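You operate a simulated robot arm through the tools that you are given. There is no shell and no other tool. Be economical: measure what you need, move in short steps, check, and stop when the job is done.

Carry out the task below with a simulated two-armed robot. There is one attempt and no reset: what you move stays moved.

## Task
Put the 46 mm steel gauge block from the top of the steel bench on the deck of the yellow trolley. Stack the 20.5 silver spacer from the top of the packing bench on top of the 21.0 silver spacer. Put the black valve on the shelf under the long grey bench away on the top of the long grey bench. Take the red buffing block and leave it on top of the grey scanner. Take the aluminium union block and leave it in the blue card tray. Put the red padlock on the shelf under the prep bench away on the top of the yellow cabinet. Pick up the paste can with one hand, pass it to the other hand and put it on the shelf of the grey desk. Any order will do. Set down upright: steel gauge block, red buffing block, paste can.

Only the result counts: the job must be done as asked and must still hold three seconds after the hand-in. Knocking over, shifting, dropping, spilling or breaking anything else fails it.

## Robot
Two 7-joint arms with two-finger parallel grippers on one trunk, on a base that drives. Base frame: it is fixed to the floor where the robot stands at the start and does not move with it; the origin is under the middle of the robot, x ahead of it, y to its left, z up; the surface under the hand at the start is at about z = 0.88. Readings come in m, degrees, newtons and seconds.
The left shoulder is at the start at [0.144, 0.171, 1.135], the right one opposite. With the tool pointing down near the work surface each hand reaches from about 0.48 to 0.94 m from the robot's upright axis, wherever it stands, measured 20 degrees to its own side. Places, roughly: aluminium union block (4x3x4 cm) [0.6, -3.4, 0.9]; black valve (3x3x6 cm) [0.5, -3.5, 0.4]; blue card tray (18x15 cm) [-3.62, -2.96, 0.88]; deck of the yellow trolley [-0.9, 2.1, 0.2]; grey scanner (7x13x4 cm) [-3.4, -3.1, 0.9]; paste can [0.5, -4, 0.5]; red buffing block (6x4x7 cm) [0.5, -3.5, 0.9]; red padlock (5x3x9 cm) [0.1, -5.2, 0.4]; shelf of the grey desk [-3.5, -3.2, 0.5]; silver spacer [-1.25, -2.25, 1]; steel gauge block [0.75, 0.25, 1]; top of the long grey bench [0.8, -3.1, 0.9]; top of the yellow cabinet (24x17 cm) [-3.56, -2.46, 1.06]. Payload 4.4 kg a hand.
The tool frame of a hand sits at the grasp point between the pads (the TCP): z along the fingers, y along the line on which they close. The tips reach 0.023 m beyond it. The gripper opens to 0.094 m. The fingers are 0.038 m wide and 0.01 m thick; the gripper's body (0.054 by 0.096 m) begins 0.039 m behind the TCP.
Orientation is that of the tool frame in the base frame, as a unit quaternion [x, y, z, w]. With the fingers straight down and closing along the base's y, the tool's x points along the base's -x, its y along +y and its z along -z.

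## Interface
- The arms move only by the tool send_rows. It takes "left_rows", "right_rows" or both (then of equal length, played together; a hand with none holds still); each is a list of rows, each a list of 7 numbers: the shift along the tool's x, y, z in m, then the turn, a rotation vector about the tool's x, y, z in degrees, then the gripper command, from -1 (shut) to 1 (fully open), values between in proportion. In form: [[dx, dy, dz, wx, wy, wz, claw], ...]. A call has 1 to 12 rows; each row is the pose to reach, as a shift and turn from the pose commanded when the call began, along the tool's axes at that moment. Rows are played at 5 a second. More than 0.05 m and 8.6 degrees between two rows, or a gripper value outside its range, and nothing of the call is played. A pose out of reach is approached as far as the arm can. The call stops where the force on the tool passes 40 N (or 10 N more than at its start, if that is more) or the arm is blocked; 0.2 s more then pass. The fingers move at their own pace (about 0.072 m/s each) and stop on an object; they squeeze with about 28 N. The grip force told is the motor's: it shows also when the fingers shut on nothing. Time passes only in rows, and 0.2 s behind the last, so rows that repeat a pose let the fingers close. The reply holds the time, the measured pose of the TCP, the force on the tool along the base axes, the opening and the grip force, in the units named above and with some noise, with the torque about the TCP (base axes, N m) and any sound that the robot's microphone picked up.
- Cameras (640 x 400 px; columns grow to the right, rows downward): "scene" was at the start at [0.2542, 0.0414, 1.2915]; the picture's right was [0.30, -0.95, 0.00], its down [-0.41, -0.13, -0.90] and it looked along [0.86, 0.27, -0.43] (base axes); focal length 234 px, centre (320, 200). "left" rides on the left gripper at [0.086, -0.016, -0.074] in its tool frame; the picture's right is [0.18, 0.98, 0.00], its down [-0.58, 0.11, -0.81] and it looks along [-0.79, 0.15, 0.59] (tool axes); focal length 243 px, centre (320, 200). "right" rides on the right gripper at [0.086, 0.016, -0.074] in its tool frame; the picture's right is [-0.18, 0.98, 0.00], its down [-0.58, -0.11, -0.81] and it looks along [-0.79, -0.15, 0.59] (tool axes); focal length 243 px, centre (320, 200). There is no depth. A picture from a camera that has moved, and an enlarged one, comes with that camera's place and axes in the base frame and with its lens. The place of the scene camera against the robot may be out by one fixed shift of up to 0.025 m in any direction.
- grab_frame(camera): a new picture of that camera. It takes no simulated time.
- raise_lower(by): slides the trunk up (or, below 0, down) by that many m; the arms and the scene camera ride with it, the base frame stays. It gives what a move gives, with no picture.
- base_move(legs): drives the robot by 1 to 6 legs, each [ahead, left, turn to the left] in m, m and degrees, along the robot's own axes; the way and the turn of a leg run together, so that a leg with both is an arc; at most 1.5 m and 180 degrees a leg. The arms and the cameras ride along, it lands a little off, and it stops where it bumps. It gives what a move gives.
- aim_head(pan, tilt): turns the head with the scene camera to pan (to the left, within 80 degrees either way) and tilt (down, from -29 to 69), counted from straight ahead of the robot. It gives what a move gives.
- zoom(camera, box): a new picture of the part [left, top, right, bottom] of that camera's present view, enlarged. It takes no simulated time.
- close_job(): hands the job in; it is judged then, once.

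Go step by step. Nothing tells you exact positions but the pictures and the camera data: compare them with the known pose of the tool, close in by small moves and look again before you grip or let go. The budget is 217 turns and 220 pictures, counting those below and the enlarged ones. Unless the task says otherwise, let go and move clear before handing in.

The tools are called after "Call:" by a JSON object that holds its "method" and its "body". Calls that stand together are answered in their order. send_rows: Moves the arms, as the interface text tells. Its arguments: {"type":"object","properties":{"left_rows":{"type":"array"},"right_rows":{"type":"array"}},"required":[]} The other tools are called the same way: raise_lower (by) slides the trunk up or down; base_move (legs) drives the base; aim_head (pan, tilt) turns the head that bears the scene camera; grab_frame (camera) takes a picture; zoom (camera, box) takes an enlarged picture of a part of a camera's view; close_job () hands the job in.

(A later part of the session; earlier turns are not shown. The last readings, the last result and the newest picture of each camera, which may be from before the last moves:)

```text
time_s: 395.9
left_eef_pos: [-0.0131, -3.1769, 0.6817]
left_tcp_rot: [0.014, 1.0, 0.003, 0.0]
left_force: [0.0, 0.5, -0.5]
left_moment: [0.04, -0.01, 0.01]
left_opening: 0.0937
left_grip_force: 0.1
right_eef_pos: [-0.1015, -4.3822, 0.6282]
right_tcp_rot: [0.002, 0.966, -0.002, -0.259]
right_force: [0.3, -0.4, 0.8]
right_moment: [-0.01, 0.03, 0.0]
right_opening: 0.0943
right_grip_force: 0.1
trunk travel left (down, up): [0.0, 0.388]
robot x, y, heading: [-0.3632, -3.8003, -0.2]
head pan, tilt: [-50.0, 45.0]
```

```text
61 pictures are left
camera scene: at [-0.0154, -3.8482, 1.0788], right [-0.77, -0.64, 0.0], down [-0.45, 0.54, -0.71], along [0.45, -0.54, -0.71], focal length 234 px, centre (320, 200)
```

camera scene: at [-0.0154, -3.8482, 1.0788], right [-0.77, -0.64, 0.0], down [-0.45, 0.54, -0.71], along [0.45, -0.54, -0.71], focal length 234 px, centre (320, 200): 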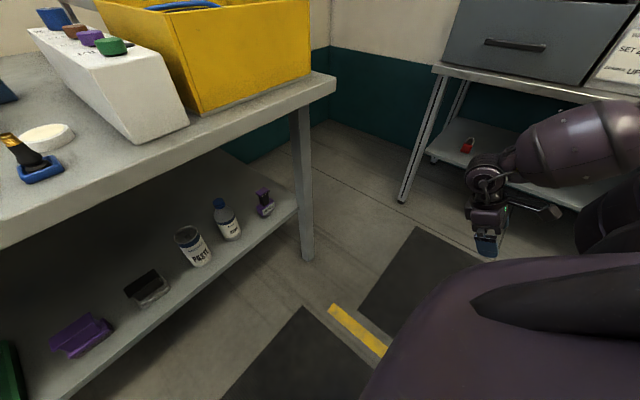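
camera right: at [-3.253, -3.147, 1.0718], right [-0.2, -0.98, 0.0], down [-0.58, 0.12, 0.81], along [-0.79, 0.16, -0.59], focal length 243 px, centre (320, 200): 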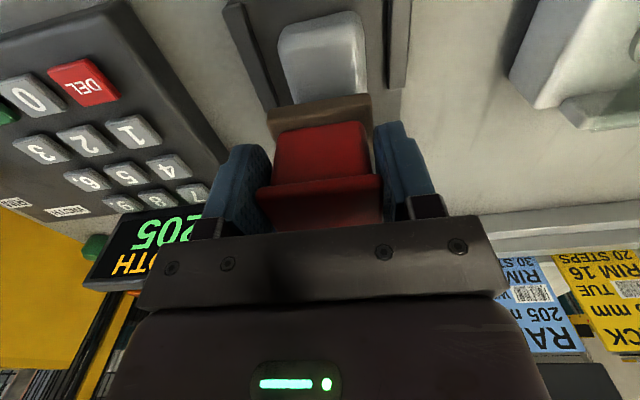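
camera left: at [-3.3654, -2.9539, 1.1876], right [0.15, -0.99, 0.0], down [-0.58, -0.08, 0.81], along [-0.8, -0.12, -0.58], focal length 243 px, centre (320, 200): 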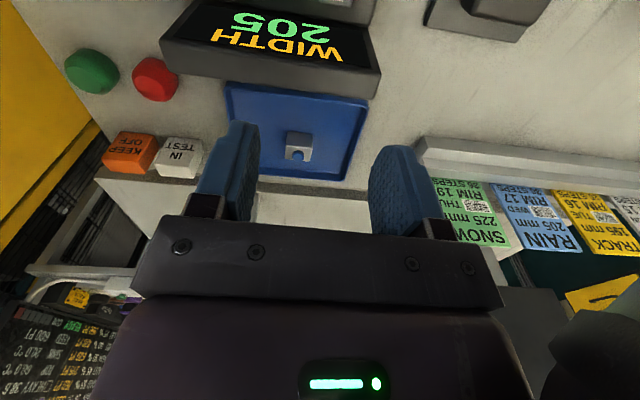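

Both arms are in the low posture. The can stands at about (0.553, −3.922), top near z 0.51. I lower and bring the left hand forward, level the right tool, and shift the base south.

Call:
{"method": "send_rows", "body": {"left_rows": [[0, 0, 0.045, 0, 0, 0, 1], [0, 0, 0.09, 0, 0, 0, 1], [0, 0, 0.135, 0, 0, 0, 1], [0, 0, 0.18, 0, 0, 0, 1], [0, 0, 0.225, 0, 0, 0, 1], [0, 0, 0.25, 0, 0, 0, 1], [-0.03, -0.03, 0.25, 0, 0, 0, 1], [-0.06, -0.06, 0.25, 0, 0, 0, 1], [-0.09, -0.09, 0.25, 0, 0, 0, 1], [-0.12, -0.12, 0.25, 0, 0, 0, 1], [-0.15, -0.15, 0.25, 0, 0, 0, 1], [-0.18, -0.18, 0.25, 0, 0, 0, 1]], "right_rows": [[0, 0, 0, 0, -7.5, 0, 1], [0, 0, 0, 0, -15, 0, 1], [0, 0, 0, 0, -22.5, 0, 1], [0, 0, 0, 0, -30, 0, 1], [0, 0, 0, 0, -30, 0, 1], [0, 0, 0, 0, -30, 0, 1], [0, 0, 0, 0, -30, 0, 1], [0, 0, 0, 0, -30, 0, 1], [0, 0, 0, 0, -30, 0, 1], [0, 0, 0, 0, -30, 0, 1], [0, 0, 0, 0, -30, 0, 1], [0, 0, 0, 0, -30, 0, 1]]}}

Call:
{"method": "send_rows", "body": {"left_rows": [[0, -0.03, -0.02, 0, -8, 0, 1], [0, -0.06, -0.04, 0, -16, 0, 1], [0, -0.09, -0.06, 0, -24, 0, 1], [0, -0.12, -0.09, 0, -32, 0, 1], [0, -0.15, -0.11, 0, -40, 0, 1], [0, -0.17, -0.13, 0, -48, 0, 1], [0, -0.17, -0.15, 0, -56, 0, 1], [0, -0.17, -0.16, 0, -60, 0, 1], [0, -0.17, -0.16, 0, -60, 0, 1]]}}

Call:
{"method": "base_move", "body": {"legs": [[0, -0.37, 0]]}}

Call:
{"method": "grab_frame", "body": {"camera": "left"}}

```text
time_s: 398.4
left_eef_pos: [0.1647, -3.3615, 0.4288]
left_tcp_rot: [0.014, 1.0, 0.003, 0.0]
left_force: [0.1, -0.1, 1.1]
left_moment: [0.0, -0.01, -0.02]
left_opening: 0.0941
left_grip_force: 0.0
right_eef_pos: [-0.1025, -4.3834, 0.6266]
right_tcp_rot: [0.002, 1.0, -0.002, -0.002]
right_force: [-0.2, 0.6, 0.8]
right_moment: [0.02, 0.02, -0.01]
right_opening: 0.0938
right_grip_force: 0.0
trunk travel left (down, up): [0.0, 0.388]
robot x, y, heading: [-0.3638, -3.7996, -0.1]
head pan, tilt: [-50.0, 45.0]
```

```text
time_s: 400.4
left_eef_pos: [0.1567, -3.5324, 0.5893]
left_tcp_rot: [0.013, 0.866, -0.004, 0.5]
left_force: [0.6, -0.2, 0.3]
left_moment: [0.0, 0.03, -0.01]
left_opening: 0.0941
left_grip_force: 0.0
right_eef_pos: [-0.1024, -4.3823, 0.6263]
right_tcp_rot: [0.001, 1.0, -0.003, -0.001]
right_force: [-0.8, 0.1, -1.4]
right_moment: [0.02, 0.01, 0.01]
right_opening: 0.094
right_grip_force: 0.1
trunk travel left (down, up): [0.0, 0.388]
robot x, y, heading: [-0.3646, -3.7979, -0.0]
head pan, tilt: [-50.0, 45.0]
```

```text
time_s: 404.2
left_eef_pos: [0.158, -3.9034, 0.5907]
left_tcp_rot: [0.018, 0.866, -0.006, 0.5]
left_force: [-0.4, -0.6, 0.6]
left_moment: [0.02, 0.0, 0.02]
left_opening: 0.0941
left_grip_force: 0.1
right_eef_pos: [-0.1118, -4.7506, 0.6266]
right_tcp_rot: [0.006, 1.0, -0.002, 0.0]
right_force: [-0.5, 0.1, 0.2]
right_moment: [-0.01, 0.03, -0.01]
right_opening: 0.094
right_grip_force: 0.1
trunk travel left (down, up): [0.0, 0.388]
robot x, y, heading: [-0.3661, -4.1657, -0.4]
head pan, tilt: [-50.0, 45.0]
```

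```text
60 pictures are left
camera left: at [0.0494, -3.9153, 0.5515], right [-0.05, 0.99, -0.15], down [-0.4, 0.12, 0.91], along [0.91, 0.11, 0.39], focal length 243 px, centre (320, 200)
```

left: 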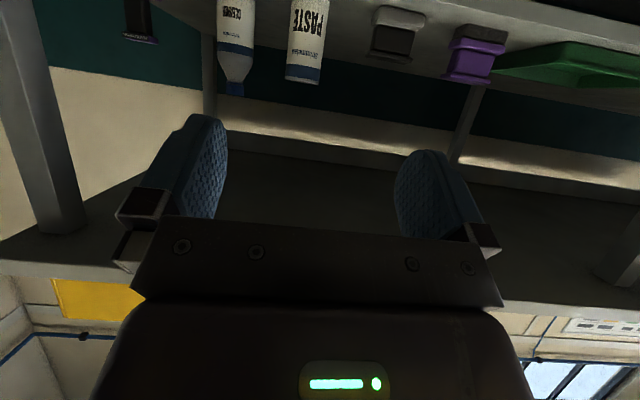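

The can's centre line is y ≈ −3.923 and its diameter about 75 mm. I approach to just in front of it at grip height.

Call:
{"method": "send_rows", "body": {"left_rows": [[-0.007, -0.001, 0.042, 0, 0, 0, 1], [-0.014, -0.003, 0.084, 0, 0, 0, 1], [-0.021, -0.004, 0.126, 0, 0, 0, 1], [-0.028, -0.006, 0.168, 0, 0, 0, 1], [-0.035, -0.008, 0.21, 0, 0, 0, 1], [-0.042, -0.009, 0.253, 0, 0, 0, 1], [-0.042, -0.009, 0.253, 0, 0, 0, 1]]}}

Call:
{"method": "grab_frame", "body": {"camera": "left"}}

```text
time_s: 405.8
left_eef_pos: [0.398, -3.9234, 0.4981]
left_tcp_rot: [0.018, 0.866, -0.007, 0.5]
left_force: [-0.3, 0.8, 0.7]
left_moment: [0.02, -0.03, 0.0]
left_opening: 0.0938
left_grip_force: 0.1
right_eef_pos: [-0.1103, -4.7518, 0.6272]
right_tcp_rot: [0.007, 1.0, -0.003, -0.001]
right_force: [-0.2, 0.5, -0.2]
right_moment: [0.03, 0.0, 0.01]
right_opening: 0.0937
right_grip_force: 0.0
trunk travel left (down, up): [0.0, 0.388]
robot x, y, heading: [-0.3641, -4.1685, -0.5]
head pan, tilt: [-50.0, 45.0]
```

```text
59 pictures are left
camera left: at [0.2891, -3.9352, 0.4598], right [-0.05, 0.99, -0.15], down [-0.4, 0.12, 0.91], along [0.91, 0.11, 0.39], focal length 243 px, centre (320, 200)
```

left: 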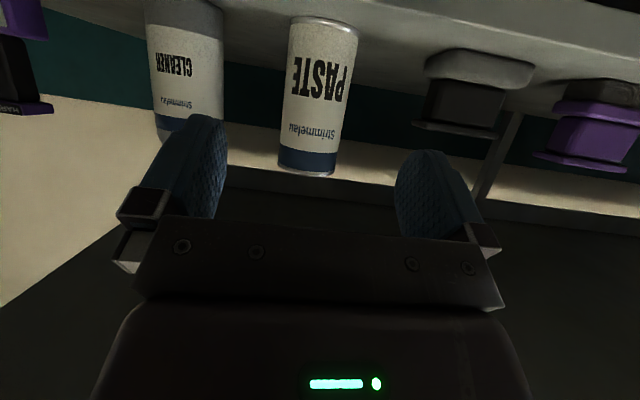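

The can is about 60 mm across with its axis near (0.56, −3.927) and top near 0.53. I advance so it sits between the pads.

Call:
{"method": "send_rows", "body": {"left_rows": [[-0.017, 0.001, 0.034, 0, 0, 0, 0.75], [-0.034, 0.002, 0.067, 0, 0, 0, 0.75], [-0.051, 0.003, 0.1, 0, 0, 0, 0.75], [-0.068, 0.003, 0.134, 0, 0, 0, 0.75], [-0.068, 0.003, 0.134, 0, 0, 0, 0.75]]}}

Call:
{"method": "grab_frame", "body": {"camera": "left"}}

```text
time_s: 407.0
left_eef_pos: [0.545, -3.9276, 0.4884]
left_tcp_rot: [0.017, 0.866, -0.006, 0.5]
left_force: [-0.6, -0.4, -0.4]
left_moment: [0.02, 0.0, 0.0]
left_opening: 0.0823
left_grip_force: 0.0
right_eef_pos: [-0.1101, -4.7516, 0.6262]
right_tcp_rot: [0.006, 1.0, -0.003, -0.001]
right_force: [-0.5, -0.1, -0.6]
right_moment: [0.0, -0.02, -0.02]
right_opening: 0.0941
right_grip_force: 0.0
trunk travel left (down, up): [0.0, 0.388]
robot x, y, heading: [-0.3648, -4.1645, -0.6]
head pan, tilt: [-50.0, 45.0]
```

```text
58 pictures are left
camera left: at [0.4369, -3.9387, 0.4498], right [-0.05, 0.99, -0.15], down [-0.4, 0.12, 0.91], along [0.91, 0.11, 0.39], focal length 243 px, centre (320, 200)
```

left: 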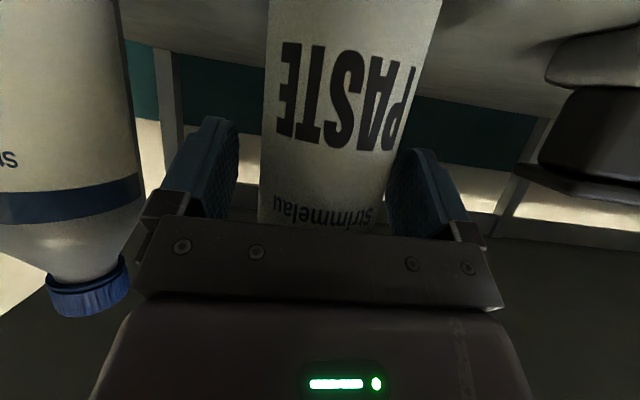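

The can is between the pads. I close and lift 4 cm.

Call:
{"method": "send_rows", "body": {"left_rows": [[0, 0, 0, 0, 0, 0, -1], [0, 0, 0, 0, 0, 0, -1], [0, 0, 0, 0, 0, 0, -1], [-0.013, 0, -0.0075, 0, 0, 0, -1], [-0.026, 0, -0.015, 0, 0, 0, -1], [-0.035, 0, -0.02, 0, 0, 0, -1], [-0.035, 0, -0.02, 0, 0, 0, -1]]}}

Call:
{"method": "grab_frame", "body": {"camera": "left"}}

```text
time_s: 408.6
left_eef_pos: [0.5458, -3.925, 0.5311]
left_tcp_rot: [0.018, 0.866, -0.007, 0.5]
left_force: [1.9, -0.7, -2.4]
left_moment: [-0.01, 0.06, 0.02]
left_opening: 0.0615
left_grip_force: 27.7
right_eef_pos: [-0.1115, -4.7504, 0.6264]
right_tcp_rot: [0.006, 1.0, -0.003, -0.002]
right_force: [0.2, -0.3, 0.2]
right_moment: [-0.01, 0.01, -0.01]
right_opening: 0.0939
right_grip_force: 0.0
trunk travel left (down, up): [0.0, 0.388]
robot x, y, heading: [-0.364, -4.1664, -0.6]
head pan, tilt: [-50.0, 45.0]
```

```text
57 pictures are left
camera left: at [0.4381, -3.9372, 0.4928], right [-0.05, 0.99, -0.15], down [-0.4, 0.12, 0.91], along [0.91, 0.11, 0.39], focal length 243 px, centre (320, 200)
```

left: 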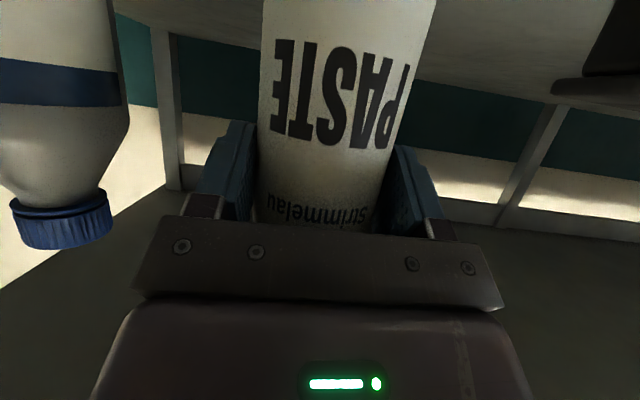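

Held. I back the robot straight out 0.32 m and look at both hands for the handover.

Call:
{"method": "base_move", "body": {"legs": [[-0.32, 0, 0], [0, 0.1, 0]]}}

Call:
{"method": "aim_head", "body": {"pan": 0, "tilt": 50}}

Call:
{"method": "send_rows", "body": {"right_rows": [[-0.03, 0.03, 0, 0, -8, 0, 1], [-0.06, 0.06, 0, 0, -16, 0, 1], [-0.09, 0.09, 0, 0, -24, 0, 1], [-0.12, 0.12, 0, 0, -32, 0, 1], [-0.15, 0.15, 0, 0, -40, 0, 1], [-0.18, 0.17, 0, 0, -48, 0, 1], [-0.21, 0.17, 0, 0, -56, 0, 1], [-0.24, 0.17, 0, 0, -64, 0, 1], [-0.27, 0.17, 0, 0, -72, 0, 1], [-0.29, 0.17, 0, 0, -80, 0, 1], [-0.3, 0.17, 0, 0, -88, 0, 1]]}}

Call:
{"method": "grab_frame", "body": {"camera": "scene"}}

```text
time_s: 411.9
left_eef_pos: [0.2225, -3.828, 0.531]
left_tcp_rot: [0.021, 0.866, -0.009, 0.5]
left_force: [0.9, 0.9, -3.8]
left_moment: [0.01, 0.06, 0.01]
left_opening: 0.0615
left_grip_force: 28.6
right_eef_pos: [-0.4414, -4.6477, 0.6263]
right_tcp_rot: [0.011, 1.0, -0.003, -0.002]
right_force: [0.0, 0.3, -0.2]
right_moment: [0.01, 0.0, -0.04]
right_opening: 0.0938
right_grip_force: 0.0
trunk travel left (down, up): [0.0, 0.388]
robot x, y, heading: [-0.6928, -4.0588, -1.4]
head pan, tilt: [-50.0, 45.0]
```

```text
time_s: 413.1
left_eef_pos: [0.2222, -3.8282, 0.5316]
left_tcp_rot: [0.022, 0.865, -0.01, 0.5]
left_force: [-0.2, 0.1, -2.6]
left_moment: [0.0, 0.06, 0.01]
left_opening: 0.0617
left_grip_force: 27.7
right_eef_pos: [-0.4413, -4.6481, 0.6262]
right_tcp_rot: [0.011, 1.0, -0.002, -0.002]
right_force: [-0.6, 0.1, 0.4]
right_moment: [0.01, 0.01, 0.0]
right_opening: 0.0939
right_grip_force: 0.1
trunk travel left (down, up): [0.0, 0.388]
robot x, y, heading: [-0.6908, -4.061, -1.4]
head pan, tilt: [0.0, 50.0]
```

```text
time_s: 415.5
left_eef_pos: [0.2224, -3.8287, 0.531]
left_tcp_rot: [0.021, 0.866, -0.009, 0.5]
left_force: [0.3, 0.5, -3.2]
left_moment: [-0.01, 0.01, 0.05]
left_opening: 0.0617
left_grip_force: 28.1
right_eef_pos: [-0.1364, -4.4846, 0.6241]
right_tcp_rot: [0.006, 0.72, -0.01, 0.694]
right_force: [-0.4, 0.6, 0.2]
right_moment: [-0.02, 0.0, 0.0]
right_opening: 0.0941
right_grip_force: 0.0
trunk travel left (down, up): [0.0, 0.388]
robot x, y, heading: [-0.6881, -4.0593, -1.3]
head pan, tilt: [0.0, 50.0]
```

```text
56 pictures are left
camera scene: at [-0.3187, -4.0539, 1.0717], right [-0.02, -1.0, 0.0], down [-0.77, 0.01, -0.64], along [0.64, -0.01, -0.77], focal length 234 px, centre (320, 200)
```

scene: 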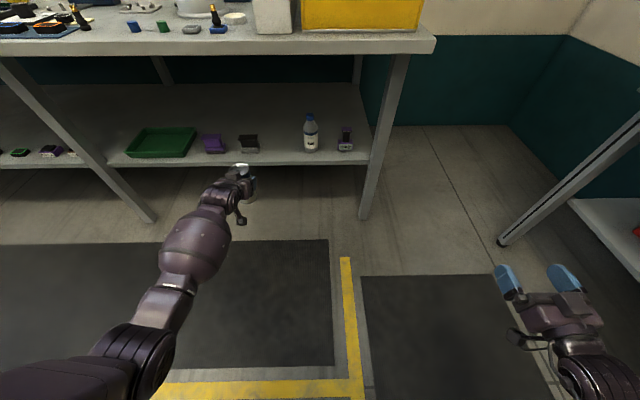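

The right hand is level at z 0.62. I bring the can inward and up with the left hand, toward the middle.

Call:
{"method": "send_rows", "body": {"left_rows": [[-0.008, -0.018, -0.03, 0, 0, 0, -1], [-0.016, -0.036, -0.06, 0, 0, 0, -1], [-0.024, -0.055, -0.09, 0, 0, 0, -1], [-0.032, -0.074, -0.12, 0, 0, 0, -1], [-0.04, -0.092, -0.15, 0, 0, 0, -1], [-0.0476, -0.11, -0.1776, 0, 0, 0, -1], [-0.0476, -0.11, -0.1776, 0, 0, 0, -1]], "right_rows": [[0, 0, 0, 8, 0, 0, 1], [0, 0, 0, 16, 0, 0, 1], [0, 0, 0, 24, 0, 0, 1], [0, 0, 0, 32, 0, 0, 1], [0, 0, 0, 40, 0, 0, 1], [0, 0, 0, 48, 0, 0, 1], [0, 0, 0, 55, 0, 0, 1]]}}

Call:
{"method": "grab_frame", "body": {"camera": "scene"}}

```text
time_s: 417.2
left_eef_pos: [0.1012, -3.9168, 0.7352]
left_tcp_rot: [0.044, 0.837, 0.036, 0.544]
left_force: [1.0, -0.6, -5.8]
left_moment: [0.06, 0.01, 0.04]
left_opening: 0.0618
left_grip_force: 27.6
right_eef_pos: [-0.2912, -4.6452, 0.7871]
right_tcp_rot: [0.178, 0.592, -0.271, 0.738]
right_force: [0.8, 0.1, -0.8]
right_moment: [-0.02, -0.04, -0.02]
right_opening: 0.094
right_grip_force: 0.1
right hand out of reach, approached as far as the arm can: row 1, 2, 3, 4, 5, 6, 7
trunk travel left (down, up): [0.0, 0.388]
robot x, y, heading: [-0.6912, -4.0593, -1.0]
head pan, tilt: [0.0, 50.0]
stopped in row 7 (right hand): the arm was blocked; the commanded pose is now the measured one
```

```text
55 pictures are left
camera scene: at [-0.3535, -4.0662, 1.0986], right [-0.02, -1.0, -0.01], down [-0.75, 0.02, -0.66], along [0.66, 0.0, -0.75], focal length 234 px, centre (320, 200)
```

scene: 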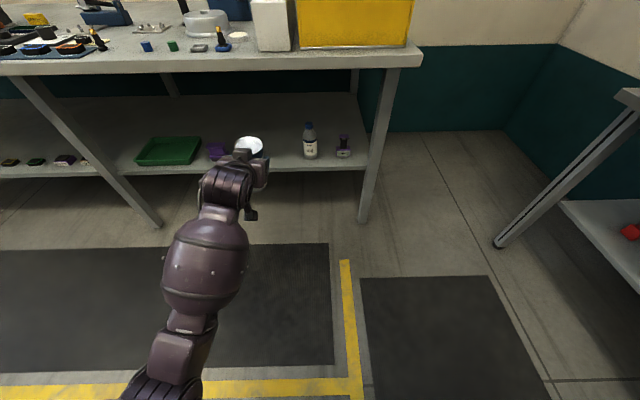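

I turned the right hand the wrong way and it got blocked. I undo that: bring the right hand back to straight ahead at z 0.66.

Call:
{"method": "send_rows", "body": {"right_rows": [[0.014, 0.03, -0.003, -5, 1.6, 1.0, 1], [0.028, 0.06, -0.006, -10, 3.2, 2.0, 1], [0.042, 0.09, -0.009, -16, 5.0, 3.2, 1], [0.056, 0.12, -0.012, -22, 7.0, 4.5, 1], [0.07, 0.15, -0.015, -28, 9.0, 5.8, 1], [0.084, 0.18, -0.018, -33, 10.8, 6.8, 1], [0.098, 0.21, -0.02, -37.1, 12.1, 7.7, 1], [0.111, 0.245, -0.0214, -37.1, 12.1, 7.7, 1], [0.111, 0.245, -0.0214, -37.1, 12.1, 7.7, 1]]}}

Call:
{"method": "grab_frame", "body": {"camera": "scene"}}

```text
time_s: 419.4
left_eef_pos: [0.1033, -3.9175, 0.7293]
left_tcp_rot: [0.045, 0.84, 0.036, 0.539]
left_force: [0.0, -1.0, -3.1]
left_moment: [0.0, 0.01, 0.04]
left_opening: 0.0616
left_grip_force: 27.9
right_eef_pos: [-0.1443, -4.4641, 0.6565]
right_tcp_rot: [0.001, 0.71, 0.002, 0.704]
right_force: [0.6, 0.0, -0.3]
right_moment: [0.0, -0.01, 0.02]
right_opening: 0.094
right_grip_force: 0.1
right hand out of reach, approached as far as the arm can: row 8, 9
trunk travel left (down, up): [0.0, 0.388]
robot x, y, heading: [-0.6882, -4.0593, -1.1]
head pan, tilt: [0.0, 50.0]
stopped in row 9 (right hand): the arm was blocked; the commanded pose is now the measured one
```

```text
54 pictures are left
camera scene: at [-0.3539, -4.066, 1.0968], right [-0.02, -1.0, -0.01], down [-0.75, 0.02, -0.66], along [0.66, 0.0, -0.75], focal length 234 px, centre (320, 200)
```

scene: 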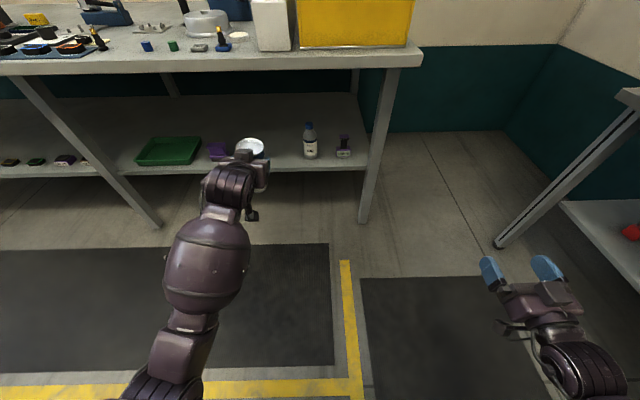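

The torso is leaning because the left elbow presses inward. I push the can hand forward again to relieve it.

Call:
{"method": "send_rows", "body": {"left_rows": [[0.001, 0.0, 0.035, 0, 1.5, 0, -1], [0.002, 0.0, 0.07, 0, 3, 0, -1], [0.0035, 0.0, 0.11, 0, 5, 0, -1], [0.0035, 0.0, 0.11, 0, 5, 0, -1]]}}

Call:
{"method": "grab_frame", "body": {"camera": "scene"}}

```text
time_s: 420.4
left_eef_pos: [0.2089, -3.908, 0.624]
left_tcp_rot: [0.04, 0.877, 0.03, 0.479]
left_force: [-0.4, 0.3, -3.0]
left_moment: [0.02, 0.06, 0.04]
left_opening: 0.0616
left_grip_force: 27.9
right_eef_pos: [-0.135, -4.4574, 0.6216]
right_tcp_rot: [-0.004, 0.731, -0.001, 0.682]
right_force: [-0.5, -0.3, -0.5]
right_moment: [-0.02, 0.03, 0.0]
right_opening: 0.0941
right_grip_force: 0.0
trunk travel left (down, up): [0.0, 0.388]
robot x, y, heading: [-0.6905, -4.0621, -0.9]
head pan, tilt: [0.0, 50.0]
```

```text
53 pictures are left
camera scene: at [-0.3192, -4.0539, 1.0713], right [-0.02, -1.0, 0.0], down [-0.77, 0.01, -0.64], along [0.64, -0.01, -0.77], focal length 234 px, centre (320, 200)
```

scene: 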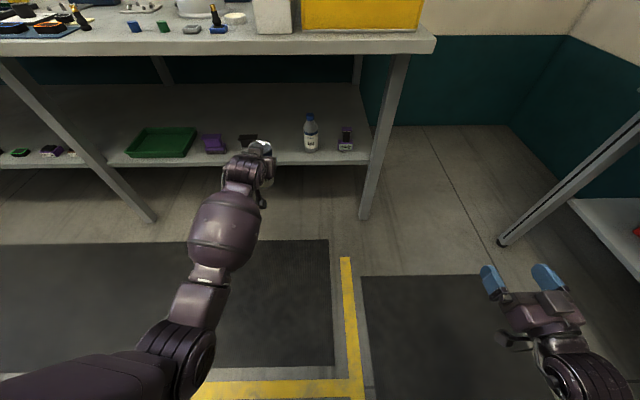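

Upright again. Now I bring the right hand, yawed 60° to the left, to a spot 15 cm short of the can's lower half.

Call:
{"method": "send_rows", "body": {"right_rows": [[0.004, 0.034, 0.024, -5, 0, 0, 1], [0.008, 0.068, 0.048, -10, 0, 0, 1], [0.012, 0.102, 0.072, -15, 0, 0, 1], [0.016, 0.136, 0.096, -20, 0, 0, 1], [0.02, 0.17, 0.12, -25, 0, 0, 1], [0.024, 0.205, 0.144, -30, 0, 0, 1], [0.028, 0.24, 0.168, -35, 0, 0, 1], [0.032, 0.275, 0.192, -40, 0, 0, 1], [0.036, 0.31, 0.216, -45, 0, 0, 1], [0.04, 0.346, 0.24, -50, 0, 0, 1], [0.043, 0.383, 0.263, -55, 0, 0, 1], [0.045, 0.419, 0.285, -60, 0, 0, 1]]}}

Call:
{"method": "grab_frame", "body": {"camera": "scene"}}

Call:
{"method": "grab_frame", "body": {"camera": "right"}}

```text
time_s: 423.0
left_eef_pos: [0.2096, -3.9075, 0.6225]
left_tcp_rot: [0.04, 0.876, 0.029, 0.479]
left_force: [0.1, -0.2, -3.7]
left_moment: [-0.02, 0.03, 0.02]
left_opening: 0.0614
left_grip_force: 28.2
right_eef_pos: [0.1465, -4.0377, 0.5557]
right_tcp_rot: [-0.345, 0.634, 0.365, 0.588]
right_force: [-0.1, -0.4, -0.2]
right_moment: [0.03, 0.0, -0.02]
right_opening: 0.0938
right_grip_force: 0.1
trunk travel left (down, up): [0.0, 0.388]
robot x, y, heading: [-0.6929, -4.0599, -1.0]
head pan, tilt: [0.0, 50.0]
```

```text
52 pictures are left
camera scene: at [-0.3189, -4.0536, 1.0718], right [-0.02, -1.0, 0.0], down [-0.77, 0.01, -0.64], along [0.64, -0.01, -0.77], focal length 234 px, centre (320, 200)
```

scene: 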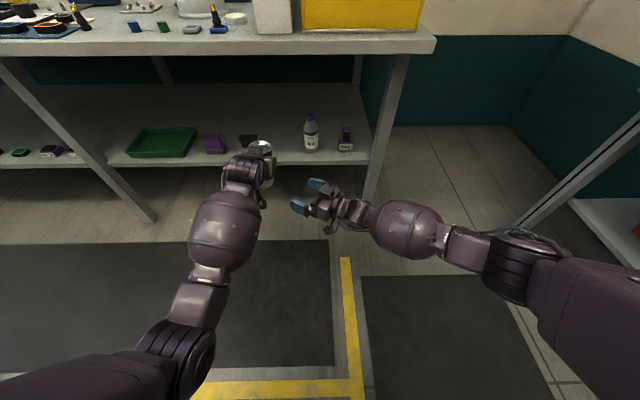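

```text
51 pictures are left
camera right: at [0.0897, -4.095, 0.4738], right [-0.84, 0.49, 0.24], down [-0.26, -0.75, 0.61], along [0.48, 0.45, 0.76], focal length 243 px, centre (320, 200)
```

right: 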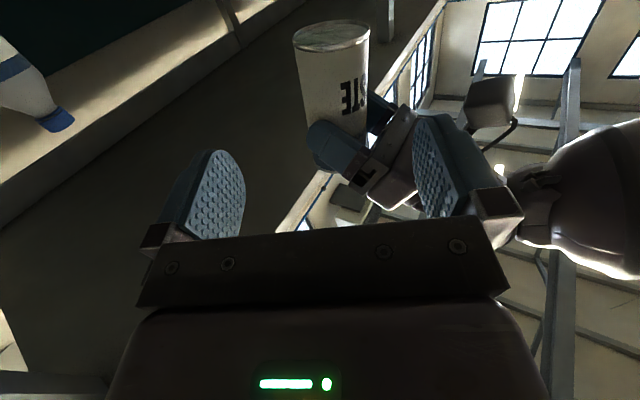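

The can's bottom shows clearly. I advance the right hand around the lower part of the can.

Call:
{"method": "send_rows", "body": {"right_rows": [[-0.004, 0.003, 0.035, 0, 0, 0, 1], [-0.008, 0.006, 0.07, 0, 0, 0, 1], [-0.012, 0.006, 0.105, 0, 0, 0, 1], [-0.012, 0.006, 0.137, 0, 0, 0, 1], [-0.012, 0.006, 0.137, 0, 0, 0, 1]]}}

Call:
{"method": "grab_frame", "body": {"camera": "right"}}

Call:
{"method": "zoom", "body": {"camera": "scene", "box": [190, 110, 370, 250]}}

```text
time_s: 424.2
left_eef_pos: [0.2117, -3.9077, 0.6246]
left_tcp_rot: [0.04, 0.876, 0.03, 0.48]
left_force: [7.7, 5.3, 3.0]
left_moment: [-0.22, 0.19, 0.13]
left_opening: 0.0615
left_grip_force: 27.5
right_eef_pos: [0.2071, -3.9158, 0.5675]
right_tcp_rot: [-0.345, 0.634, 0.365, 0.588]
right_force: [-7.9, -5.2, -6.8]
right_moment: [0.49, -0.62, -0.11]
right_opening: 0.0942
right_grip_force: 0.1
right hand out of reach, approached as far as the arm can: row 4, 5
trunk travel left (down, up): [0.0, 0.388]
robot x, y, heading: [-0.6913, -4.0621, -1.2]
head pan, tilt: [0.0, 50.0]
```

```text
50 pictures are left
camera right: at [0.1505, -3.9736, 0.485], right [-0.84, 0.49, 0.24], down [-0.26, -0.75, 0.61], along [0.48, 0.45, 0.76], focal length 243 px, centre (320, 200)
```

right: 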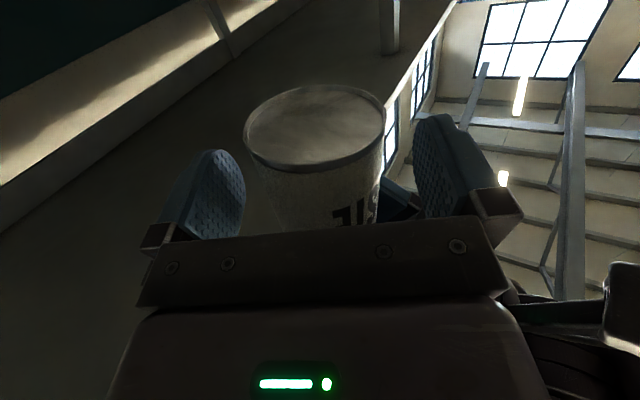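

```text
2.86 times, centred on (280, 180) of scene
camera zoom: at [-0.3187, -4.0535, 1.0717], right [-0.02, -1.0, 0.0], down [-0.77, 0.01, -0.64], along [0.64, -0.01, -0.77], focal length 669 px, centre (434, 257)
```

zoom: 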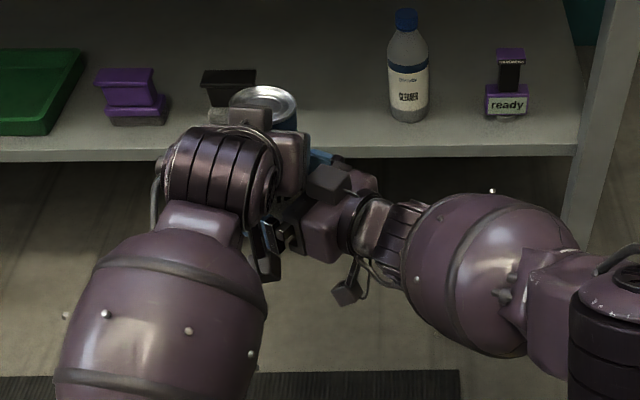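

The can is between the right pads, slightly pressed. I ease back 5 mm and close the right hand.

Call:
{"method": "send_rows", "body": {"right_rows": [[0, 0, -0.006, 0, 0, 0, 1], [0, 0, -0.006, 0, 0, 0, 0], [0, 0, -0.006, 0, 0, 0, -1], [0, 0, -0.006, 0, 0, 0, -1], [0, 0, -0.006, 0, 0, 0, -1]]}}

Call:
{"method": "grab_frame", "body": {"camera": "right"}}

```text
time_s: 425.4
left_eef_pos: [0.2093, -3.9082, 0.6213]
left_tcp_rot: [0.04, 0.878, 0.029, 0.477]
left_force: [-16.7, -4.8, -9.2]
left_moment: [-0.31, -0.16, -0.45]
left_opening: 0.0614
left_grip_force: 28.0
right_eef_pos: [0.2035, -3.9219, 0.5693]
right_tcp_rot: [-0.344, 0.633, 0.365, 0.589]
right_force: [16.1, 3.5, 5.5]
right_moment: [0.18, 1.02, 0.28]
right_opening: 0.0639
right_grip_force: 28.2
trunk travel left (down, up): [0.0, 0.388]
robot x, y, heading: [-0.6959, -4.064, -1.1]
head pan, tilt: [0.0, 50.0]
```

```text
48 pictures are left
camera right: at [0.1478, -3.9781, 0.4869], right [-0.84, 0.49, 0.24], down [-0.27, -0.75, 0.61], along [0.48, 0.44, 0.76], focal length 243 px, centre (320, 200)
```

right: 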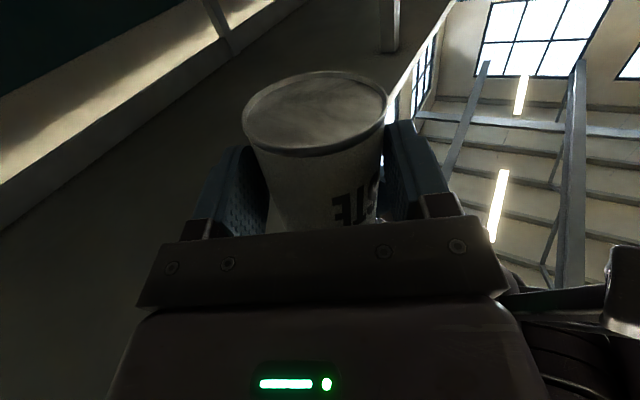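

Both hands hold the can. I open the left and draw it back and up.

Call:
{"method": "send_rows", "body": {"left_rows": [[0, 0, 0, 0, 0, 0, 0.5], [0, 0, 0, 0, 0, 0, 0.7], [0, 0, 0, 0, 0, 0, 0.7], [-0.01, 0, -0.03, 0, 0, 0, 0.7], [-0.03, 0, -0.06, 0, 0, 0, 0.7], [-0.06, 0.01, -0.08, 0, 0, 0, 0.7], [-0.09, 0.03, -0.09, 0, 0, 0, 0.7]]}}

Call:
{"method": "grab_frame", "body": {"camera": "scene"}}

```text
time_s: 427.0
left_eef_pos: [0.1831, -3.8884, 0.7516]
left_tcp_rot: [0.039, 0.877, 0.031, 0.478]
left_force: [0.4, 0.1, 1.0]
left_moment: [0.03, 0.04, -0.01]
left_opening: 0.0798
left_grip_force: 0.0
right_eef_pos: [0.2026, -3.9206, 0.5676]
right_tcp_rot: [-0.345, 0.633, 0.365, 0.589]
right_force: [0.2, 0.7, -0.2]
right_moment: [-0.02, 0.04, 0.0]
right_opening: 0.0609
right_grip_force: 27.6
trunk travel left (down, up): [0.0, 0.388]
robot x, y, heading: [-0.6935, -4.061, -1.3]
head pan, tilt: [0.0, 50.0]
```

```text
47 pictures are left
camera scene: at [-0.3189, -4.0537, 1.0718], right [-0.02, -1.0, 0.0], down [-0.77, 0.01, -0.64], along [0.64, -0.01, -0.77], focal length 234 px, centre (320, 200)
```

scene: 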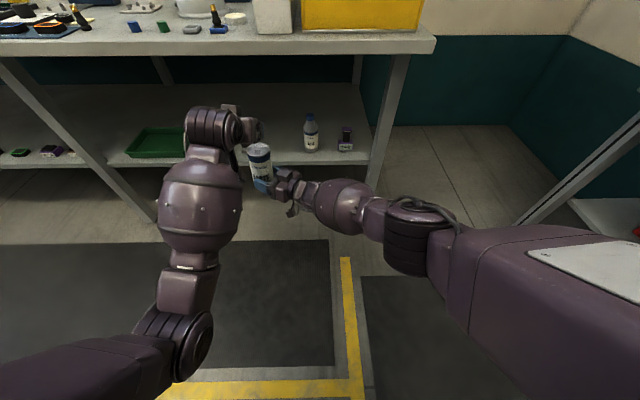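

The can is upright in the right hand. I bring it back to the right side, pointing straight ahead.

Call:
{"method": "send_rows", "body": {"right_rows": [[-0.003, 0.003, -0.044, 5, 0, 0, -1], [-0.006, 0.006, -0.088, 10, 0, 0, -1], [-0.008, 0.01, -0.132, 15, 0, 0, -1], [-0.011, 0.013, -0.176, 20, 0, 0, -1], [-0.013, 0.016, -0.22, 25, 0, 0, -1], [-0.016, 0.02, -0.264, 30, 0, 0, -1], [-0.019, 0.023, -0.308, 35, 0, 0, -1], [-0.021, 0.026, -0.352, 40, 0, 0, -1], [-0.024, 0.029, -0.396, 45, 0, 0, -1], [-0.027, 0.033, -0.44, 50, 0, 0, -1], [-0.03, 0.036, -0.484, 55, 0, 0, -1], [-0.032, 0.039, -0.525, 60, 0, 0, -1]]}}

Call:
{"method": "send_rows", "body": {"right_rows": [[0, -0.03, -0.03, 0, 0, 0, -1], [0, -0.06, -0.06, 0, 0, 0, -1], [0, -0.09, -0.09, 0, 0, 0, -1]]}}

Call:
{"method": "grab_frame", "body": {"camera": "scene"}}

```text
time_s: 429.6
left_eef_pos: [0.1839, -3.8892, 0.7509]
left_tcp_rot: [0.04, 0.877, 0.03, 0.478]
left_force: [1.1, -0.6, -0.2]
left_moment: [0.0, -0.03, 0.01]
left_opening: 0.0799
left_grip_force: 0.0
right_eef_pos: [-0.0888, -4.4297, 0.6427]
right_tcp_rot: [-0.005, 0.733, 0.021, 0.68]
right_force: [-0.3, 0.6, -3.1]
right_moment: [0.03, 0.07, -0.01]
right_opening: 0.0612
right_grip_force: 28.5
right hand out of reach, approached as far as the arm can: row 5, 6, 7, 8, 9, 10, 11, 12
trunk travel left (down, up): [0.0, 0.388]
robot x, y, heading: [-0.6923, -4.0618, -0.6]
head pan, tilt: [0.0, 50.0]
```

```text
time_s: 430.4
left_eef_pos: [0.1831, -3.8884, 0.7508]
left_tcp_rot: [0.04, 0.877, 0.031, 0.478]
left_force: [0.6, 0.2, 0.2]
left_moment: [-0.02, 0.0, -0.01]
left_opening: 0.0796
left_grip_force: 0.1
right_eef_pos: [-0.1776, -4.5243, 0.6451]
right_tcp_rot: [-0.003, 0.731, -0.001, 0.682]
right_force: [0.3, -0.3, -3.6]
right_moment: [0.04, 0.06, 0.0]
right_opening: 0.0609
right_grip_force: 28.1
trunk travel left (down, up): [0.0, 0.388]
robot x, y, heading: [-0.693, -4.0596, -1.0]
head pan, tilt: [0.0, 50.0]
```

```text
46 pictures are left
camera scene: at [-0.3189, -4.054, 1.0718], right [-0.02, -1.0, 0.0], down [-0.77, 0.01, -0.64], along [0.64, -0.01, -0.77], focal length 234 px, centre (320, 200)
```

scene: 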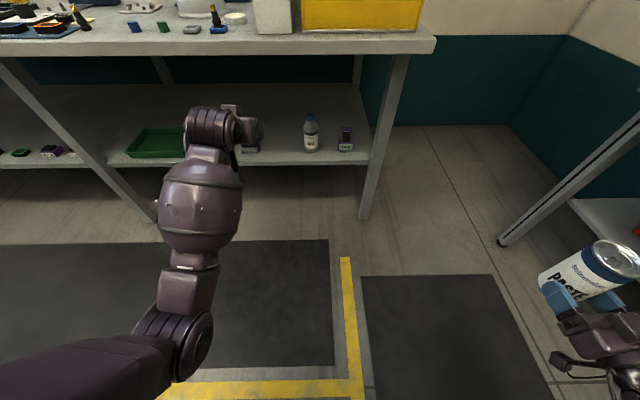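

Now to the padlock: I step north, turn to face south, strafe east, and look at the prep bench's shelf.

Call:
{"method": "base_move", "body": {"legs": [[0, 0.25, 0], [0, 0, -89], [0, 0.52, 0]]}}

Call:
{"method": "aim_head", "body": {"pan": 10, "tilt": 40}}

Call:
{"method": "grab_frame", "body": {"camera": "scene"}}

```text
time_s: 441.6
left_eef_pos: [0.002, -4.6986, 0.7514]
left_tcp_rot: [0.647, 0.592, -0.317, 0.36]
left_force: [-0.1, 0.1, 0.7]
left_moment: [0.0, -0.01, -0.02]
left_opening: 0.0803
left_grip_force: 0.1
right_eef_pos: [-0.6351, -4.3381, 0.6446]
right_tcp_rot: [0.514, 0.521, -0.482, 0.482]
right_force: [0.4, 0.1, -3.5]
right_moment: [0.08, -0.01, -0.04]
right_opening: 0.0607
right_grip_force: 28.7
trunk travel left (down, up): [0.0, 0.388]
robot x, y, heading: [-0.171, -3.8258, -90.8]
head pan, tilt: [0.0, 50.0]
```

```text
time_s: 442.3
left_eef_pos: [0.0021, -4.6988, 0.7514]
left_tcp_rot: [0.647, 0.593, -0.317, 0.361]
left_force: [0.1, 0.0, -0.2]
left_moment: [-0.01, -0.04, 0.05]
left_opening: 0.0802
left_grip_force: 0.2
right_eef_pos: [-0.6337, -4.3383, 0.6441]
right_tcp_rot: [0.514, 0.521, -0.482, 0.482]
right_force: [0.3, 0.3, -3.6]
right_moment: [0.06, 0.01, 0.0]
right_opening: 0.061
right_grip_force: 27.5
trunk travel left (down, up): [0.0, 0.388]
robot x, y, heading: [-0.1681, -3.826, -90.7]
head pan, tilt: [10.0, 40.0]
```

```text
45 pictures are left
camera scene: at [-0.1752, -4.2005, 1.0859], right [-0.99, -0.16, 0.0], down [-0.1, 0.64, -0.77], along [0.12, -0.76, -0.64], focal length 234 px, centre (320, 200)
```

scene: 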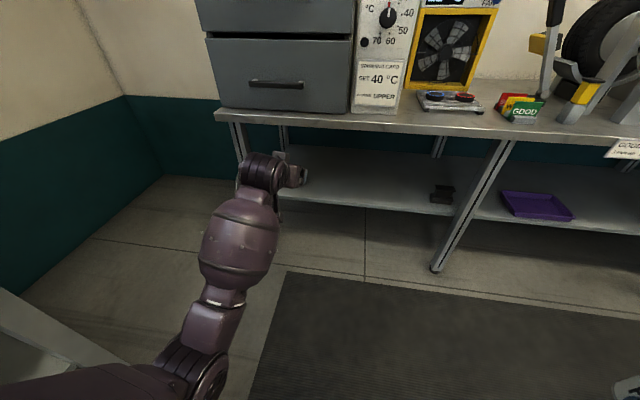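

Call:
{"method": "grab_frame", "body": {"camera": "left"}}

```text
44 pictures are left
camera left: at [-0.0067, -4.5883, 0.7172], right [1.0, 0.06, -0.06], down [0.04, 0.36, 0.93], along [0.08, -0.93, 0.36], focal length 243 px, centre (320, 200)
```

left: 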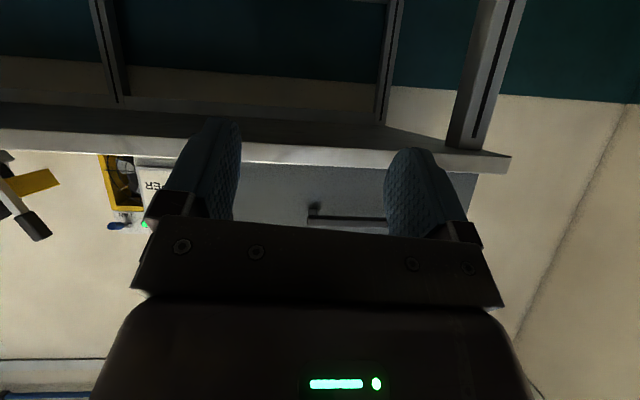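

Call:
{"method": "send_rows", "body": {"left_rows": [[0.04, 0, 0.016, 0, 2, 0, 0.3], [0.08, 0, 0.032, 0, 4, 0, 0.3], [0.12, 0, 0.047, 0, 6, 0, 0.3], [0.16, 0, 0.063, 0, 8, 0, 0.3], [0.2, 0, 0.079, 0, 10, 0, 0.3], [0.237, 0, 0.094, 0, 12, 0, 0.3], [0.237, 0, 0.094, 0, 12, 0, 0.3]]}}

Call:
{"method": "grab_frame", "body": {"camera": "left"}}

Call:
{"method": "grab_frame", "body": {"camera": "scene"}}

```text
time_s: 443.9
left_eef_pos: [0.0276, -4.647, 0.5067]
left_tcp_rot: [0.677, 0.627, -0.247, 0.297]
left_force: [-0.2, 0.2, -0.1]
left_moment: [-0.01, 0.02, 0.01]
left_opening: 0.0611
left_grip_force: 0.1
right_eef_pos: [-0.6351, -4.3385, 0.6453]
right_tcp_rot: [0.515, 0.52, -0.483, 0.481]
right_force: [0.6, 0.2, -3.9]
right_moment: [0.11, 0.01, 0.01]
right_opening: 0.0607
right_grip_force: 28.2
trunk travel left (down, up): [0.0, 0.388]
robot x, y, heading: [-0.1724, -3.8248, -90.7]
head pan, tilt: [10.0, 40.0]
```

```text
43 pictures are left
camera left: at [0.0168, -4.5334, 0.4962], right [1.0, 0.09, -0.04], down [0.03, 0.16, 0.99], along [0.1, -0.98, 0.16], focal length 243 px, centre (320, 200)
```

left: 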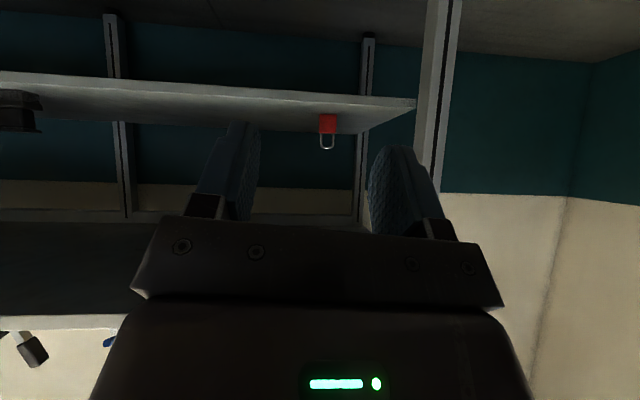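

```text
42 pictures are left
camera scene: at [-0.1751, -4.2005, 1.086], right [-0.99, -0.16, 0.0], down [-0.1, 0.63, -0.77], along [0.12, -0.76, -0.64], focal length 234 px, centre (320, 200)
```

scene: 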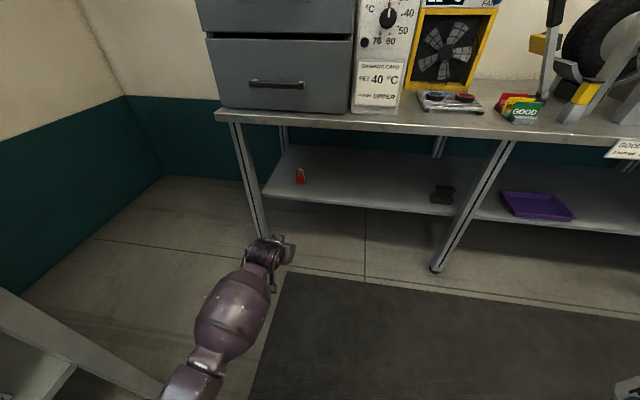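

The padlock stands at about (0.085, −5.14) on a shelf at z ≈ 0.386. I drive in 0.33 m and shift left a bit, then look.

Call:
{"method": "base_move", "body": {"legs": [[0.33, 0.05, 0]]}}

Call:
{"method": "send_rows", "body": {"left_rows": [[0, 0, 0, 0, 5, 0, 0.3], [0, 0, 0, 0, 10, 0, 0.3], [0, 0, 0, 0, 10, 0, 0.3]]}}

Call:
{"method": "grab_frame", "body": {"camera": "left"}}

```text
time_s: 446.1
left_eef_pos: [0.0717, -4.9705, 0.5076]
left_tcp_rot: [0.677, 0.626, -0.247, 0.296]
left_force: [0.4, 1.0, -0.5]
left_moment: [0.01, -0.01, 0.03]
left_opening: 0.0612
left_grip_force: 0.0
right_eef_pos: [-0.5902, -4.6608, 0.6447]
right_tcp_rot: [0.515, 0.521, -0.482, 0.481]
right_force: [1.2, -0.8, -3.5]
right_moment: [0.09, -0.03, 0.02]
right_opening: 0.0608
right_grip_force: 28.1
trunk travel left (down, up): [0.0, 0.388]
robot x, y, heading: [-0.1315, -4.1476, -91.2]
head pan, tilt: [10.0, 40.0]
```

```text
time_s: 446.9
left_eef_pos: [0.0726, -4.9716, 0.5064]
left_tcp_rot: [0.697, 0.649, -0.187, 0.24]
left_force: [0.4, -0.1, 0.7]
left_moment: [0.0, -0.03, 0.0]
left_opening: 0.061
left_grip_force: 0.1
right_eef_pos: [-0.5898, -4.6612, 0.6443]
right_tcp_rot: [0.514, 0.521, -0.482, 0.482]
right_force: [-0.5, 0.4, -4.5]
right_moment: [0.12, -0.01, 0.02]
right_opening: 0.0611
right_grip_force: 28.0
trunk travel left (down, up): [0.0, 0.388]
robot x, y, heading: [-0.1256, -4.1473, -90.8]
head pan, tilt: [10.0, 40.0]
```

```text
41 pictures are left
camera left: at [0.0593, -4.8574, 0.5161], right [0.99, 0.11, -0.02], down [0.02, -0.01, 1.0], along [0.11, -0.99, -0.02], focal length 243 px, centre (320, 200)
```

left: 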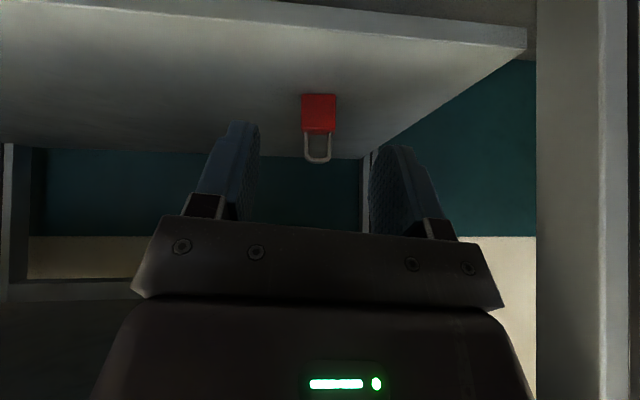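

The padlock is at (0.088, −5.141), body up to z 0.43. I advance and lower around it.

Call:
{"method": "send_rows", "body": {"left_rows": [[-0.03, 0.006, 0.025, 0, 0, 0, 0.4], [-0.06, 0.012, 0.05, 0, 0, 0, 0.4], [-0.09, 0.018, 0.08, 0, 0, 0, 0.4], [-0.11, 0.022, 0.115, 0, 0, 0, 0.4], [-0.095, 0.022, 0.14, 0, 0, 0, 0.4], [-0.082, 0.022, 0.1575, 0, 0, 0, 0.4], [-0.082, 0.022, 0.1575, 0, 0, 0, 0.4]]}}

Call:
{"method": "grab_frame", "body": {"camera": "left"}}

```text
time_s: 448.5
left_eef_pos: [0.0949, -5.1173, 0.4378]
left_tcp_rot: [0.696, 0.65, -0.187, 0.24]
left_force: [0.0, 0.0, -0.1]
left_moment: [0.0, 0.03, -0.03]
left_opening: 0.0659
left_grip_force: 0.1
left hand out of reach, approached as far as the arm can: row 5, 6, 7
right_eef_pos: [-0.5896, -4.6617, 0.6447]
right_tcp_rot: [0.515, 0.52, -0.483, 0.481]
right_force: [-1.1, 0.5, -3.6]
right_moment: [0.06, 0.01, -0.01]
right_opening: 0.0609
right_grip_force: 28.1
trunk travel left (down, up): [0.0, 0.388]
robot x, y, heading: [-0.1297, -4.1484, -90.9]
head pan, tilt: [10.0, 40.0]
```

```text
40 pictures are left
camera left: at [0.0823, -5.004, 0.448], right [0.99, 0.11, -0.02], down [0.02, -0.01, 1.0], along [0.11, -0.99, -0.01], focal length 243 px, centre (320, 200)
```

left: 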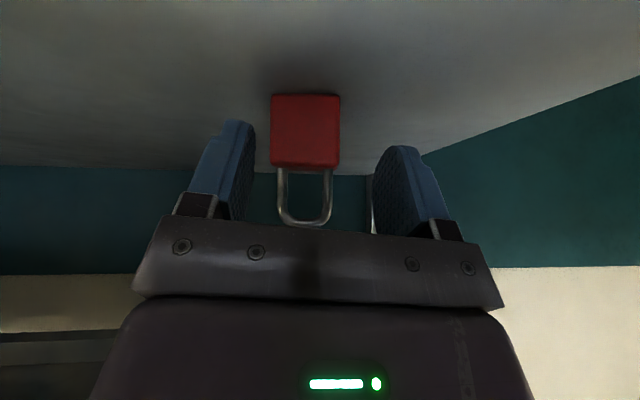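

It's slightly short; I drive 2 cm forward, lower 1 cm, then grip.

Call:
{"method": "base_move", "body": {"legs": [[0.02, 0, 0]]}}

Call:
{"method": "send_rows", "body": {"left_rows": [[0.007, -0.004, 0.01, 0, 0, 0, 0.4], [0.007, -0.004, 0.01, 0, 0, 0, 0.4], [0.007, -0.004, 0.01, 0, 0, 0, -1], [0.007, -0.004, 0.01, 0, 0, 0, -1], [0.007, -0.004, 0.01, 0, 0, 0, -1], [0.007, -0.004, 0.01, 0, 0, 0, -1]]}}

Call:
{"method": "grab_frame", "body": {"camera": "left"}}

```text
time_s: 449.3
left_eef_pos: [0.0947, -5.1365, 0.4378]
left_tcp_rot: [0.697, 0.65, -0.187, 0.24]
left_force: [-0.5, 0.4, 0.0]
left_moment: [0.01, 0.04, 0.01]
left_opening: 0.0655
left_grip_force: 0.0
right_eef_pos: [-0.5905, -4.6812, 0.6446]
right_tcp_rot: [0.514, 0.521, -0.482, 0.481]
right_force: [-0.7, 0.8, -3.3]
right_moment: [0.11, 0.02, 0.02]
right_opening: 0.0607
right_grip_force: 28.2
trunk travel left (down, up): [0.0, 0.388]
robot x, y, heading: [-0.1308, -4.1665, -91.1]
head pan, tilt: [10.0, 40.0]
```

```text
time_s: 450.7
left_eef_pos: [0.0903, -5.1297, 0.4307]
left_tcp_rot: [0.696, 0.65, -0.188, 0.241]
left_force: [0.2, 0.1, 0.1]
left_moment: [-0.02, 0.03, -0.01]
left_opening: 0.0449
left_grip_force: 28.0
left hand out of reach, approached as far as the arm can: row 1, 2, 3, 4, 5, 6
right_eef_pos: [-0.5895, -4.6802, 0.6451]
right_tcp_rot: [0.515, 0.521, -0.482, 0.481]
right_force: [0.2, -0.3, -3.6]
right_moment: [0.12, -0.03, -0.03]
right_opening: 0.0607
right_grip_force: 28.3
trunk travel left (down, up): [0.0, 0.388]
robot x, y, heading: [-0.1307, -4.1718, -90.8]
head pan, tilt: [10.0, 40.0]
```

```text
39 pictures are left
camera left: at [0.0778, -5.0175, 0.4397], right [0.99, 0.11, -0.02], down [0.02, -0.01, 1.0], along [0.11, -0.99, -0.01], focal length 243 px, centre (320, 200)
```

left: 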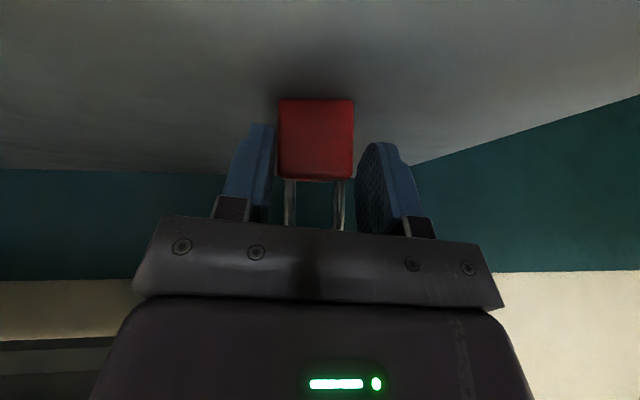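

Gripped at 45 mm. I lift and back out.

Call:
{"method": "send_rows", "body": {"left_rows": [[-0.01, 0, -0.015, 0, 0, 0, -1], [-0.022, 0, -0.03, 0, 0, 0, -1], [-0.035, 0, -0.05, 0, 0, 0, -1], [-0.035, 0, -0.05, 0, 0, 0, -1]]}}

Call:
{"method": "base_move", "body": {"legs": [[-0.45, 0, 0]]}}

Call:
{"method": "grab_frame", "body": {"camera": "scene"}}

```text
time_s: 451.7
left_eef_pos: [0.0846, -5.1301, 0.4911]
left_tcp_rot: [0.697, 0.65, -0.187, 0.24]
left_force: [0.2, -0.2, -1.2]
left_moment: [0.04, -0.02, 0.01]
left_opening: 0.0444
left_grip_force: 28.5
right_eef_pos: [-0.5913, -4.6808, 0.6447]
right_tcp_rot: [0.514, 0.521, -0.482, 0.481]
right_force: [-0.1, -0.4, -3.9]
right_moment: [0.06, 0.02, -0.01]
right_opening: 0.061
right_grip_force: 28.6
trunk travel left (down, up): [0.0, 0.388]
robot x, y, heading: [-0.1258, -4.1648, -90.8]
head pan, tilt: [10.0, 40.0]
```

```text
time_s: 454.5
left_eef_pos: [0.0981, -4.6665, 0.4902]
left_tcp_rot: [0.694, 0.653, -0.186, 0.241]
left_force: [0.2, 0.7, -1.2]
left_moment: [0.05, 0.02, 0.0]
left_opening: 0.0447
left_grip_force: 28.1
right_eef_pos: [-0.5799, -4.2219, 0.6451]
right_tcp_rot: [0.513, 0.522, -0.481, 0.483]
right_force: [0.1, 0.1, -3.2]
right_moment: [0.07, 0.02, 0.01]
right_opening: 0.0609
right_grip_force: 28.0
trunk travel left (down, up): [0.0, 0.388]
robot x, y, heading: [-0.1215, -3.6993, -90.6]
head pan, tilt: [10.0, 40.0]
```

```text
38 pictures are left
camera scene: at [-0.1224, -4.0804, 1.0859], right [-0.99, -0.16, 0.0], down [-0.11, 0.63, -0.77], along [0.13, -0.76, -0.64], focal length 234 px, centre (320, 200)
```

scene: 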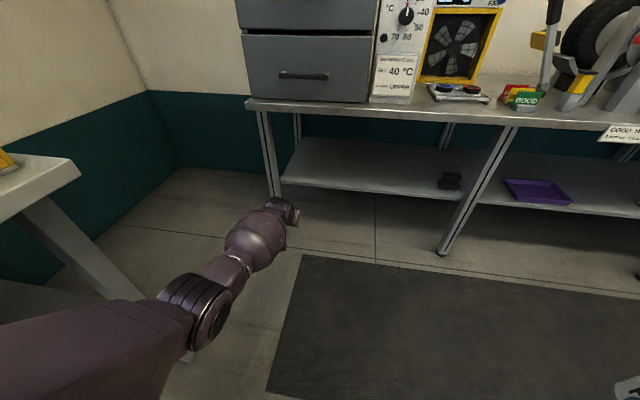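

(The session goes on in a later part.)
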